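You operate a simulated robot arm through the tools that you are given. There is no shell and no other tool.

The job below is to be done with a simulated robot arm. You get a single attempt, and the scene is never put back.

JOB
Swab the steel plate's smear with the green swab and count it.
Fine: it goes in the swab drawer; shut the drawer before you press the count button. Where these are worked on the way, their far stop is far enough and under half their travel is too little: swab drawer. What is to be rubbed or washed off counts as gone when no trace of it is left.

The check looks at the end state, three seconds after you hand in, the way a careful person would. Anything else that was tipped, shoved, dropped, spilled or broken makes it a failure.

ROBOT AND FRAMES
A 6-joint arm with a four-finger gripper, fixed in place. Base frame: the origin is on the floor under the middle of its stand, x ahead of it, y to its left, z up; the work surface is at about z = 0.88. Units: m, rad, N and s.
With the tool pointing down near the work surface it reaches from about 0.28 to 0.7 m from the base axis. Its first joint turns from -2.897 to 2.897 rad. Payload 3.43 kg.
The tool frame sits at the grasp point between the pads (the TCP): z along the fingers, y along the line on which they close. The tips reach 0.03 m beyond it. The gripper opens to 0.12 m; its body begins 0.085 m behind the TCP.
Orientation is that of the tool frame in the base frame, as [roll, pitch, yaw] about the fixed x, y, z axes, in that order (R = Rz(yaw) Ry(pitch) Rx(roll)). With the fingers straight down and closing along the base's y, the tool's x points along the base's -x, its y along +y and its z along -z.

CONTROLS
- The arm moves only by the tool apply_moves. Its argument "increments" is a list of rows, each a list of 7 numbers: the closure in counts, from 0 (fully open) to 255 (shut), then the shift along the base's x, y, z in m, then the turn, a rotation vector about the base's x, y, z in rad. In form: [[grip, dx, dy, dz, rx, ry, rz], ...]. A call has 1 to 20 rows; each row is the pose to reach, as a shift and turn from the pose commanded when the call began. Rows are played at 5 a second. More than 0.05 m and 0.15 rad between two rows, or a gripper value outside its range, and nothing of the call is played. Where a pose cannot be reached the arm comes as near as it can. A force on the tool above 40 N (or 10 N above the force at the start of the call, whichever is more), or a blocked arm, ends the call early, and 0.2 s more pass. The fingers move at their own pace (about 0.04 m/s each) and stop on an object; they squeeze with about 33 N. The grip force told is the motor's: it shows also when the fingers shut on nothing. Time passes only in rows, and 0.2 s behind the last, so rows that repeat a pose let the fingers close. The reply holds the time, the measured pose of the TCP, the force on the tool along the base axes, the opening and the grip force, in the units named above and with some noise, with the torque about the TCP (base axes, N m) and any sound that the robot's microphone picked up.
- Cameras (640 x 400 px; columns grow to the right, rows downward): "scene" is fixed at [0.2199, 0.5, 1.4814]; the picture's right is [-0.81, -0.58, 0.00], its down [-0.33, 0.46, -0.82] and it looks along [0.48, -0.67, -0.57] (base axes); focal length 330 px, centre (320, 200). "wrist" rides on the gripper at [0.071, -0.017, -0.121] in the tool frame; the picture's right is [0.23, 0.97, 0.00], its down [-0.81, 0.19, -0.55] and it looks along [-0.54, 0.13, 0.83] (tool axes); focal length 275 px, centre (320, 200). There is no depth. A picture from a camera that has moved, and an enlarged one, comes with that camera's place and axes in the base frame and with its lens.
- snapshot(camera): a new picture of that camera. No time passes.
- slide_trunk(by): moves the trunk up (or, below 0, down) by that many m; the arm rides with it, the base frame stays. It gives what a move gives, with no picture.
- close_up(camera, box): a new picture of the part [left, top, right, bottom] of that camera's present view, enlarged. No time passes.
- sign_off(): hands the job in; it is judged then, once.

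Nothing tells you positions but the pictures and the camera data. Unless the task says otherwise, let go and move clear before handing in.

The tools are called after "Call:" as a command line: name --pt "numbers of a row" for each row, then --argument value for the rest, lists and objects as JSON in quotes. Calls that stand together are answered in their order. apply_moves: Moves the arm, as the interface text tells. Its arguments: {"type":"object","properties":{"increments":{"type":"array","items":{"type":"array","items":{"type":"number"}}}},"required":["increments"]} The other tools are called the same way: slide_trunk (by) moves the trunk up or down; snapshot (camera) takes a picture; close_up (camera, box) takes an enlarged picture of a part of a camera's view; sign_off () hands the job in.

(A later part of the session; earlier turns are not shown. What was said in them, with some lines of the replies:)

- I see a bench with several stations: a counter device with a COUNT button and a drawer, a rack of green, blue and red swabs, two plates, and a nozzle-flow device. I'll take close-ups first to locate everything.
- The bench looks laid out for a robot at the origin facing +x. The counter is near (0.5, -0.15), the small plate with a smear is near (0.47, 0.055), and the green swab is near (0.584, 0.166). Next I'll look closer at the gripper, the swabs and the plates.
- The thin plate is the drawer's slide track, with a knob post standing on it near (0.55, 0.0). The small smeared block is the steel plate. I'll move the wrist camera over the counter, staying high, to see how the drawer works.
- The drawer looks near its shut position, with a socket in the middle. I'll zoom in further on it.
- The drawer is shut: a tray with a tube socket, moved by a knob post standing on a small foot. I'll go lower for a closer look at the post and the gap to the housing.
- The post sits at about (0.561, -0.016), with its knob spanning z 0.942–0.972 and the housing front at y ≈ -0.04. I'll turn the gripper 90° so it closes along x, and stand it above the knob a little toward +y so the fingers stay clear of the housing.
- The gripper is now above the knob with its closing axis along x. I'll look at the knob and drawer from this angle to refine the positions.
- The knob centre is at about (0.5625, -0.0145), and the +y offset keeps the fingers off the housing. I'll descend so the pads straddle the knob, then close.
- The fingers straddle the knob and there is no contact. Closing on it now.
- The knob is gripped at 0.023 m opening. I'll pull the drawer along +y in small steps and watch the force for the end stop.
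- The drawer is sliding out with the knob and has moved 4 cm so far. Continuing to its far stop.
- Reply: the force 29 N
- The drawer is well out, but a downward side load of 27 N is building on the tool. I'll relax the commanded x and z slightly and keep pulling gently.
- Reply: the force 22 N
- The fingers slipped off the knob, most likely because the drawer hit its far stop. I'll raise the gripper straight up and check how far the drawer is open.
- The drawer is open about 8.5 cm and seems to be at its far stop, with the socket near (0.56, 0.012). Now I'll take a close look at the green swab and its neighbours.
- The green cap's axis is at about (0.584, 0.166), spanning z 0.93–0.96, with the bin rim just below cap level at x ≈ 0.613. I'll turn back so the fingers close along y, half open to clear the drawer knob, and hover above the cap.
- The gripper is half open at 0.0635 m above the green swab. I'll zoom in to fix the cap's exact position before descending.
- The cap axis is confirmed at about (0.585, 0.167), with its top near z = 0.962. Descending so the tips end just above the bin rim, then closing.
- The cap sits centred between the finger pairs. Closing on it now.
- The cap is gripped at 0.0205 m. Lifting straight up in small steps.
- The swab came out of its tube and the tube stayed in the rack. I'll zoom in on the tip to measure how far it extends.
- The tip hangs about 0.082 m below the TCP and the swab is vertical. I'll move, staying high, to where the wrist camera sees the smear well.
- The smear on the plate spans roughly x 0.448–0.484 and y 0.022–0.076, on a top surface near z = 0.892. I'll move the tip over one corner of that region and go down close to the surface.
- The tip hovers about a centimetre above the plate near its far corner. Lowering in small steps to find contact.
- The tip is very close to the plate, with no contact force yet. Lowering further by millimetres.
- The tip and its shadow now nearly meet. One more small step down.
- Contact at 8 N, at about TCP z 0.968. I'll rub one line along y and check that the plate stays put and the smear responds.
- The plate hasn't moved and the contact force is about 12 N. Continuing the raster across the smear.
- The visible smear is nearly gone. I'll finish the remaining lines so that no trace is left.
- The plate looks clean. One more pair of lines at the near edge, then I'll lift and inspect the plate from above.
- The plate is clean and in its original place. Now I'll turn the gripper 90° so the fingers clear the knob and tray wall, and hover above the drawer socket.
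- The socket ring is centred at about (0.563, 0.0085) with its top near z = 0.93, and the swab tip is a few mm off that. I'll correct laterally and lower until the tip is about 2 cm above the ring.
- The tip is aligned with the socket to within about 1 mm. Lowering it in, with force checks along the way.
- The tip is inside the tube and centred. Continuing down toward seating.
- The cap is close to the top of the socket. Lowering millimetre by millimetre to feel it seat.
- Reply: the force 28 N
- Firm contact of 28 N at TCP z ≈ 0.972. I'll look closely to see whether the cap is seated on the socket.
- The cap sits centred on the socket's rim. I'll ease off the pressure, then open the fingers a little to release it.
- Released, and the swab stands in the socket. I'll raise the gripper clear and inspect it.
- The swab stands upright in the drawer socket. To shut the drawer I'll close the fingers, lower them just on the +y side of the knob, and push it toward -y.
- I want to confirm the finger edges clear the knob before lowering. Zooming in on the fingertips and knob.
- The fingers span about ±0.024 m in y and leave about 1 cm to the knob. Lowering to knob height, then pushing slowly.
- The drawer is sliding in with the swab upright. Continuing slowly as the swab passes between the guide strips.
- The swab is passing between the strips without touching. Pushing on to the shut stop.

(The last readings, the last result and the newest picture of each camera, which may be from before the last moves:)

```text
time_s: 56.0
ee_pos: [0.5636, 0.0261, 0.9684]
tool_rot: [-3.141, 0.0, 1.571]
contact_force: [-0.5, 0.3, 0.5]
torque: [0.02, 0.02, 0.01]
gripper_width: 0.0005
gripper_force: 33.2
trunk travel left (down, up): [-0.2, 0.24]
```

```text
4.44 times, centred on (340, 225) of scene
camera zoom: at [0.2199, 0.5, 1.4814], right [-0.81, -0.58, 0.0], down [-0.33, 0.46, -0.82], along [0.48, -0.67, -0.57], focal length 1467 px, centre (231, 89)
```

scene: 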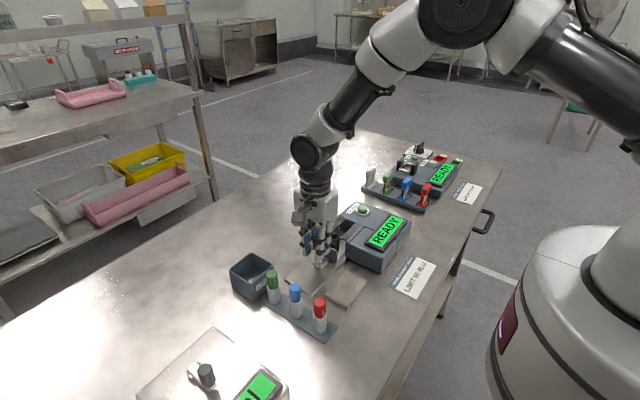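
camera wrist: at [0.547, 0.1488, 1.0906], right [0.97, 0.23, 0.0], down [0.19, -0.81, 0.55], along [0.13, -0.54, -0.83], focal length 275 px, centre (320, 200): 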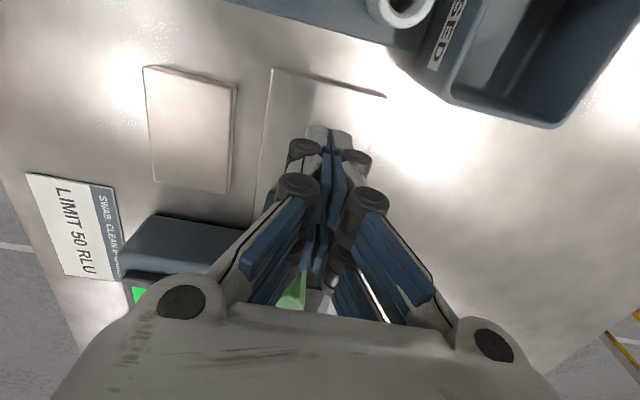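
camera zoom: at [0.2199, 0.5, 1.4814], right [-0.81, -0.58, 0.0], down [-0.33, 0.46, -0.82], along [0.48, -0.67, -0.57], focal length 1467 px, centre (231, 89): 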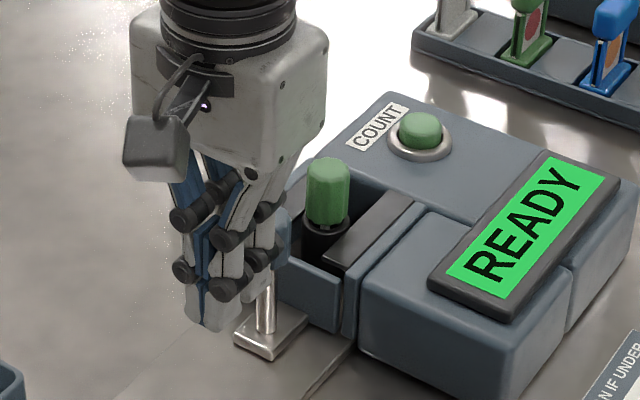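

The drawer is almost shut, with a few mm remaining by comparison with the first picture. Pushing the last bit with force checks.

Call:
apply_moves --pt "255 0 -0.002 0 0 0 0" --pt "255 0 -0.004 0 0 0 0" --pt "255 0 -0.006 0 0 0 0" --pt "255 0 -0.006 0 0 0 0"

Call:
close_up --camera "scene" --box '[310, 195, 390, 265]'

```text
time_s: 57.0
ee_pos: [0.5626, 0.0212, 0.9702]
tool_rot: [3.14, 0.0, 1.571]
contact_force: [-0.4, -0.7, 0.7]
torque: [0.0, 0.0, 0.01]
gripper_width: 0.0002
gripper_force: 33.2
trunk travel left (down, up): [-0.2, 0.24]
```

```text
5.71 times, centred on (350, 230) of scene
camera zoom: at [0.2199, 0.5, 1.4814], right [-0.81, -0.58, 0.0], down [-0.33, 0.46, -0.82], along [0.48, -0.67, -0.57], focal length 1886 px, centre (149, 29)
```

zoom: 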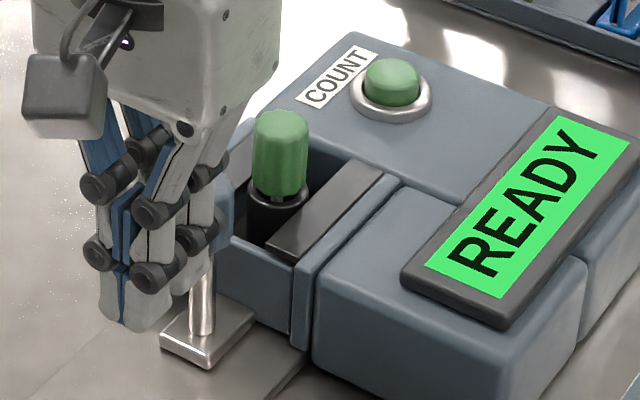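

The foot is now back in the same image position as at the start. I'll push slightly more to be sure it's against the stop.

Call:
apply_moves --pt "255 0 -0.001 0 0 0 0" --pt "255 0 -0.002 0 0 0 0" --pt "255 0 -0.002 0 0 0 0"

```text
time_s: 57.8
ee_pos: [0.5629, 0.0208, 0.9687]
tool_rot: [-3.141, 0.002, 1.57]
contact_force: [-1.6, 7.3, -0.4]
torque: [0.11, 0.04, -0.05]
gripper_width: 0.0059
gripper_force: 33.4
trunk travel left (down, up): [-0.2, 0.24]
```

A 7 N reaction shows the drawer is shut against its stop. I'll back off in +y, rise, and travel high over the swab to above the COUNT button.

Call:
apply_moves --pt "255 0 0.01 0 0 0 0" --pt "255 0 0.02 0.0 0 0 0" --pt "255 0 0.02 0.045 0 0 0" --pt "255 0 0.02 0.09 0 0 0" --pt "255 0 0.0 0.12 0 0 0" --pt "255 -0.001 -0.04 0.12 0 0 0" --pt "255 -0.002 -0.08 0.12 0 0 0" --pt "255 -0.004 -0.12 0.12 0 0 0" --pt "255 -0.005 -0.16 0.12 0 0 0" --pt "255 -0.0055 -0.191 0.11 0 0 0" --pt "255 -0.0055 -0.191 0.09 0 0 0" --pt "255 -0.0055 -0.191 0.09 0 0 0"

Call:
snapshot --camera "wrist"

Call:
close_up --camera "scene" --box '[310, 130, 430, 280]'

Call:
close_up --camera "scene" --box '[310, 195, 390, 265]'

```text
time_s: 60.4
ee_pos: [0.5565, -0.1715, 1.0593]
tool_rot: [3.14, 0.0, 1.571]
contact_force: [-0.4, -0.6, 0.6]
torque: [-0.01, 0.01, 0.01]
gripper_width: 0.0
gripper_force: 33.5
trunk travel left (down, up): [-0.2, 0.24]
```

```text
taken
camera wrist: at [0.541, -0.1015, 1.1815], right [0.97, 0.23, 0.0], down [0.19, -0.81, 0.55], along [0.13, -0.54, -0.83], focal length 275 px, centre (320, 200)
```

wrist: 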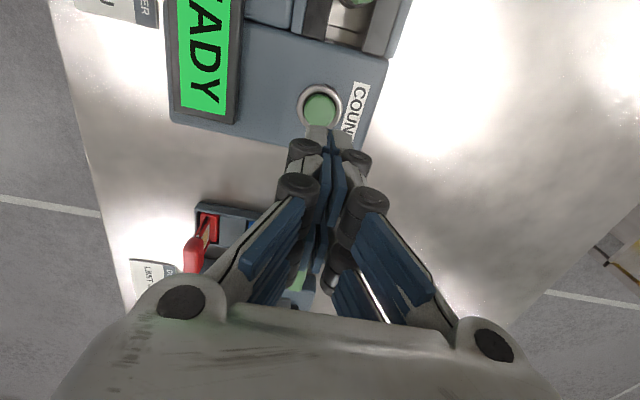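

```text
2.67 times, centred on (370, 205) of scene
camera zoom: at [0.2199, 0.5, 1.4814], right [-0.81, -0.58, 0.0], down [-0.33, 0.46, -0.82], along [0.48, -0.67, -0.57], focal length 880 px, centre (187, 187)
```

zoom: 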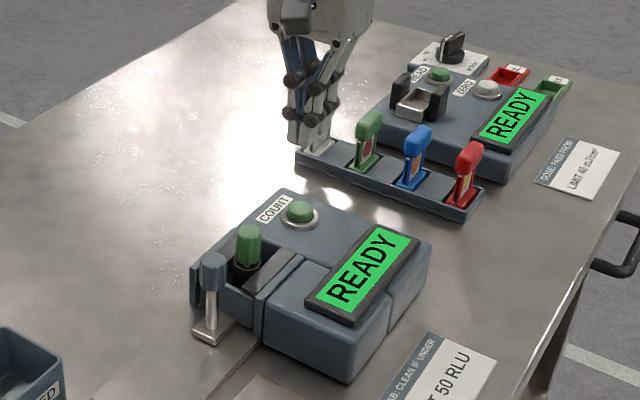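

```text
5.71 times, centred on (350, 230) of scene
camera zoom: at [0.2199, 0.5, 1.4814], right [-0.81, -0.58, 0.0], down [-0.33, 0.46, -0.82], along [0.48, -0.67, -0.57], focal length 1886 px, centre (149, 29)
```

zoom: 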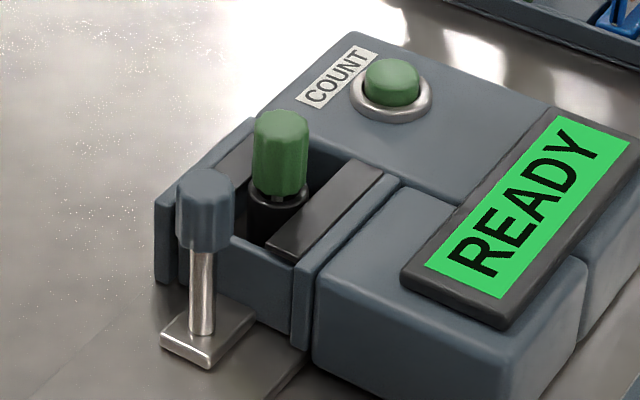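

The drawer matches its original shut position with the swab inside. I'll zoom in on the button to align the fingertips over it.

Call:
close_up --camera "wrist" --box '[270, 60, 380, 150]'

```text
4.44 times, centred on (325, 105) of wrist
camera zoom: at [0.541, -0.1015, 1.1815], right [0.97, 0.23, 0.0], down [0.19, -0.81, 0.55], along [0.13, -0.54, -0.83], focal length 1224 px, centre (298, 622)
```

zoom: 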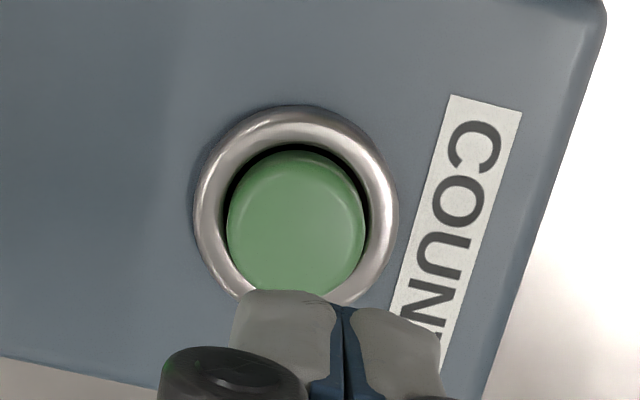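

The button is centred at about (0.556, -0.167) with its top near z = 0.94. I'll shift over it and lower to just above.

Call:
apply_moves --pt "255 -0.001 0.005 0 0 0 0" --pt "255 -0.001 0.005 -0.04 0 0 0" --pt "255 -0.001 0.005 -0.07 0 0 0" --pt "255 -0.001 0.005 -0.081 0 0 0" --pt "255 -0.001 0.005 -0.081 0 0 0"

Call:
close_up --camera "scene" --box '[320, 170, 420, 260]'

```text
time_s: 61.6
ee_pos: [0.5568, -0.1678, 0.9777]
tool_rot: [-3.141, 0.0, 1.571]
contact_force: [-0.7, -1.1, 1.8]
torque: [-0.01, 0.05, 0.05]
gripper_width: 0.0059
gripper_force: 33.8
trunk travel left (down, up): [-0.2, 0.24]
```

```text
4.44 times, centred on (370, 215) of scene
camera zoom: at [0.2199, 0.5, 1.4814], right [-0.81, -0.58, 0.0], down [-0.33, 0.46, -0.82], along [0.48, -0.67, -0.57], focal length 1467 px, centre (98, 133)
```

zoom: 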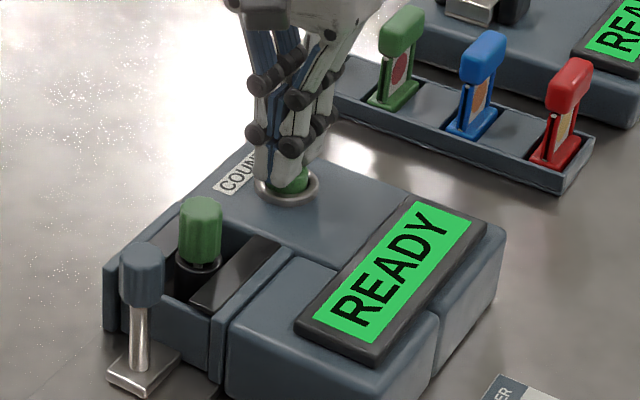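

The fingertips are just touching the button, with READY still showing. Pressing down in small steps.

Call:
apply_moves --pt "255 0 0 -0.002 0 0 0" --pt "255 0 0 -0.004 0 0 0" --pt "255 0 0 -0.004 0 0 0"

Call:
close_up --camera "scene" --box '[320, 170, 420, 260]'

```text
time_s: 62.4
ee_pos: [0.557, -0.1671, 0.9742]
tool_rot: [3.14, 0.0, 1.571]
contact_force: [1.6, -1.1, 2.5]
torque: [-0.01, -0.03, -0.03]
gripper_width: 0.0061
gripper_force: 33.4
trunk travel left (down, up): [-0.2, 0.24]
heard: click
```

```text
4.44 times, centred on (370, 215) of scene
camera zoom: at [0.2199, 0.5, 1.4814], right [-0.81, -0.58, 0.0], down [-0.33, 0.46, -0.82], along [0.48, -0.67, -0.57], focal length 1467 px, centre (98, 133)
```

zoom: 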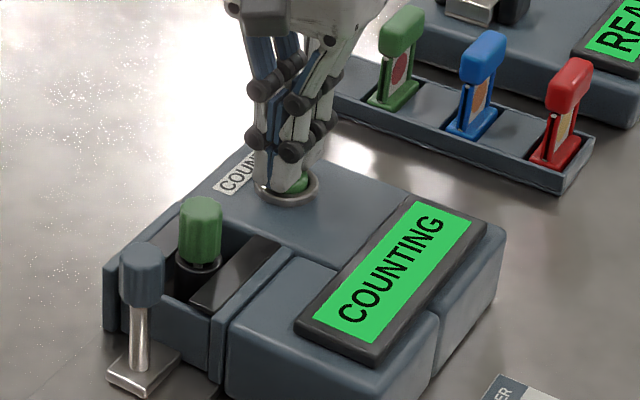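

The button clicked and the display shows COUNTING. I'll lift straight off and stay clear while the count finishes.

Call:
apply_moves --pt "255 0 0 0.02 0 0 0" --pt "255 0 0 0.06 0 0 0" --pt "255 0 0 0.1 0 0 0" --pt "255 0 0 0.14 0 0 0" --pt "255 0 0 0.17 0 0 0" --pt "255 0 0 0.17 0 0 0" --pt "255 0 0 0.17 0 0 0" --pt "255 0 0 0.17 0 0 0" --pt "255 0 0 0.17 0 0 0" --pt "255 0 0 0.17 0 0 0"

Call:
snapshot --camera "scene"

Call:
close_up --camera "scene" --box '[310, 180, 430, 280]'

```text
time_s: 64.6
ee_pos: [0.5582, -0.1642, 1.1431]
tool_rot: [-3.141, -0.001, 1.57]
contact_force: [-0.6, -0.3, 0.3]
torque: [-0.02, 0.03, -0.01]
gripper_width: 0.0002
gripper_force: 33.6
trunk travel left (down, up): [-0.2, 0.24]
```

```text
taken
```

scene: 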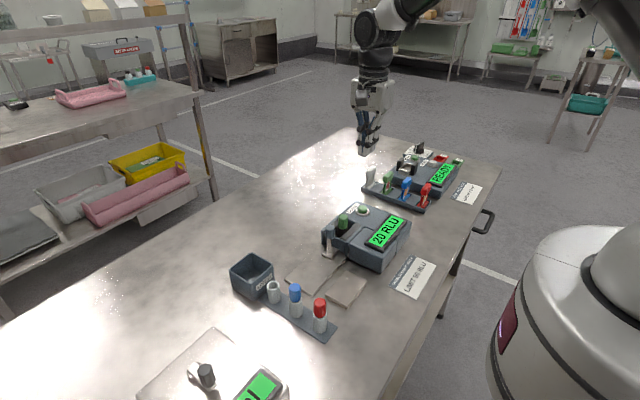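

```text
4.00 times, centred on (370, 230) of scene
camera zoom: at [0.2199, 0.5, 1.4814], right [-0.81, -0.58, 0.0], down [-0.33, 0.46, -0.82], along [0.48, -0.67, -0.57], focal length 1320 px, centre (120, 80)
```

zoom: 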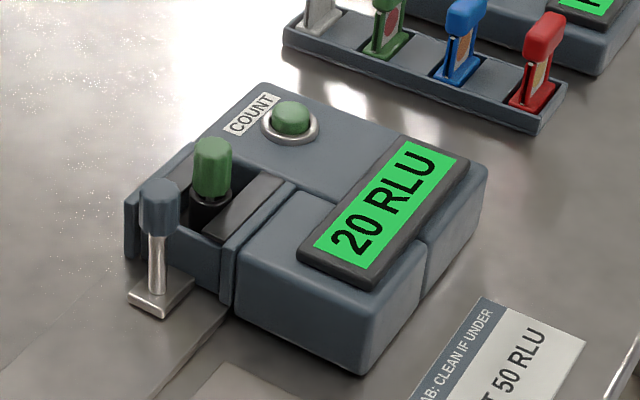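

The display reads 20 RLU, the drawer is shut with the green swab inside, and the arm is clear. One last check of the plate and the rest of the bench before handing in.

Call:
close_up --camera "scene" --box '[310, 255, 390, 310]'

Call:
close_up --camera "scene" --box '[220, 240, 360, 345]'

```text
7.27 times, centred on (350, 282) of scene
camera zoom: at [0.2199, 0.5, 1.4814], right [-0.81, -0.58, 0.0], down [-0.33, 0.46, -0.82], along [0.48, -0.67, -0.57], focal length 2400 px, centre (102, -400)
```

zoom: 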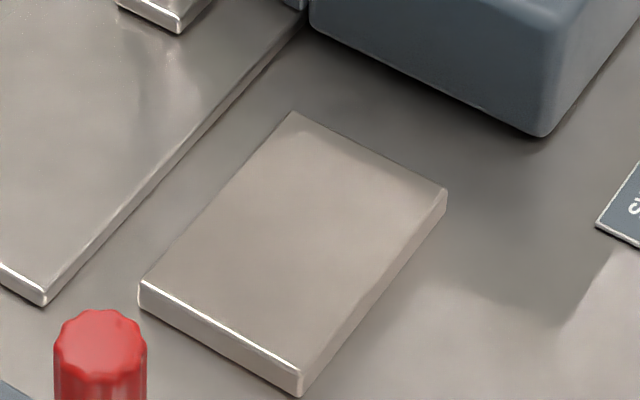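

```text
3.81 times, centred on (290, 292) of scene
camera zoom: at [0.2199, 0.5, 1.4814], right [-0.81, -0.58, 0.0], down [-0.33, 0.46, -0.82], along [0.48, -0.67, -0.57], focal length 1257 px, centre (434, -152)
```

zoom: 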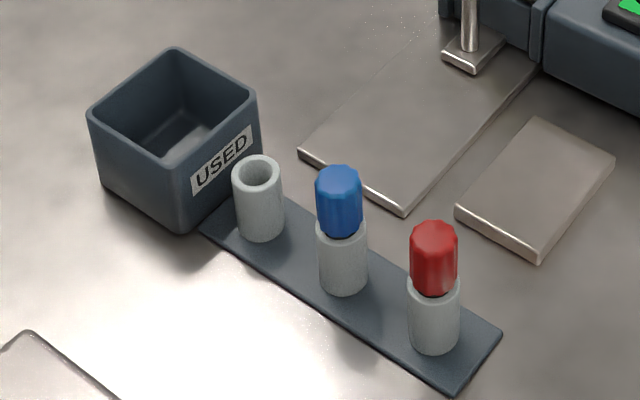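

The plate shows no trace of the smear, everything else is where it started, and the count of 20 RLU is displayed with the drawer shut. Handing in.

Call:
sign_off

```text
The job is handed in.
```

I swabbed the steel plate's smear with the green swab and counted it: the counter reads **20 RLU**, under the card's limit of 50.

- **Plate:** the last pictures show no trace of the smear, and the plate did not move.
- **Swab and drawer:** I pulled the drawer out until it stopped, about 8.5 cm. The green swab went upright into its socket, and I shut the drawer before pressing COUNT. The swab seems to rest on its tip, with its cap about 3 mm above the socket rim.
- **Slip on the knob:** the fingers slipped off the drawer knob when the drawer reached its stop. Nothing else was touched.
- **Rest of the bench:** the blue and red swabs, the green swab's empty tube, the bin and the other stations look unmoved in the final pictures. The gripper is empty and clear of everything.
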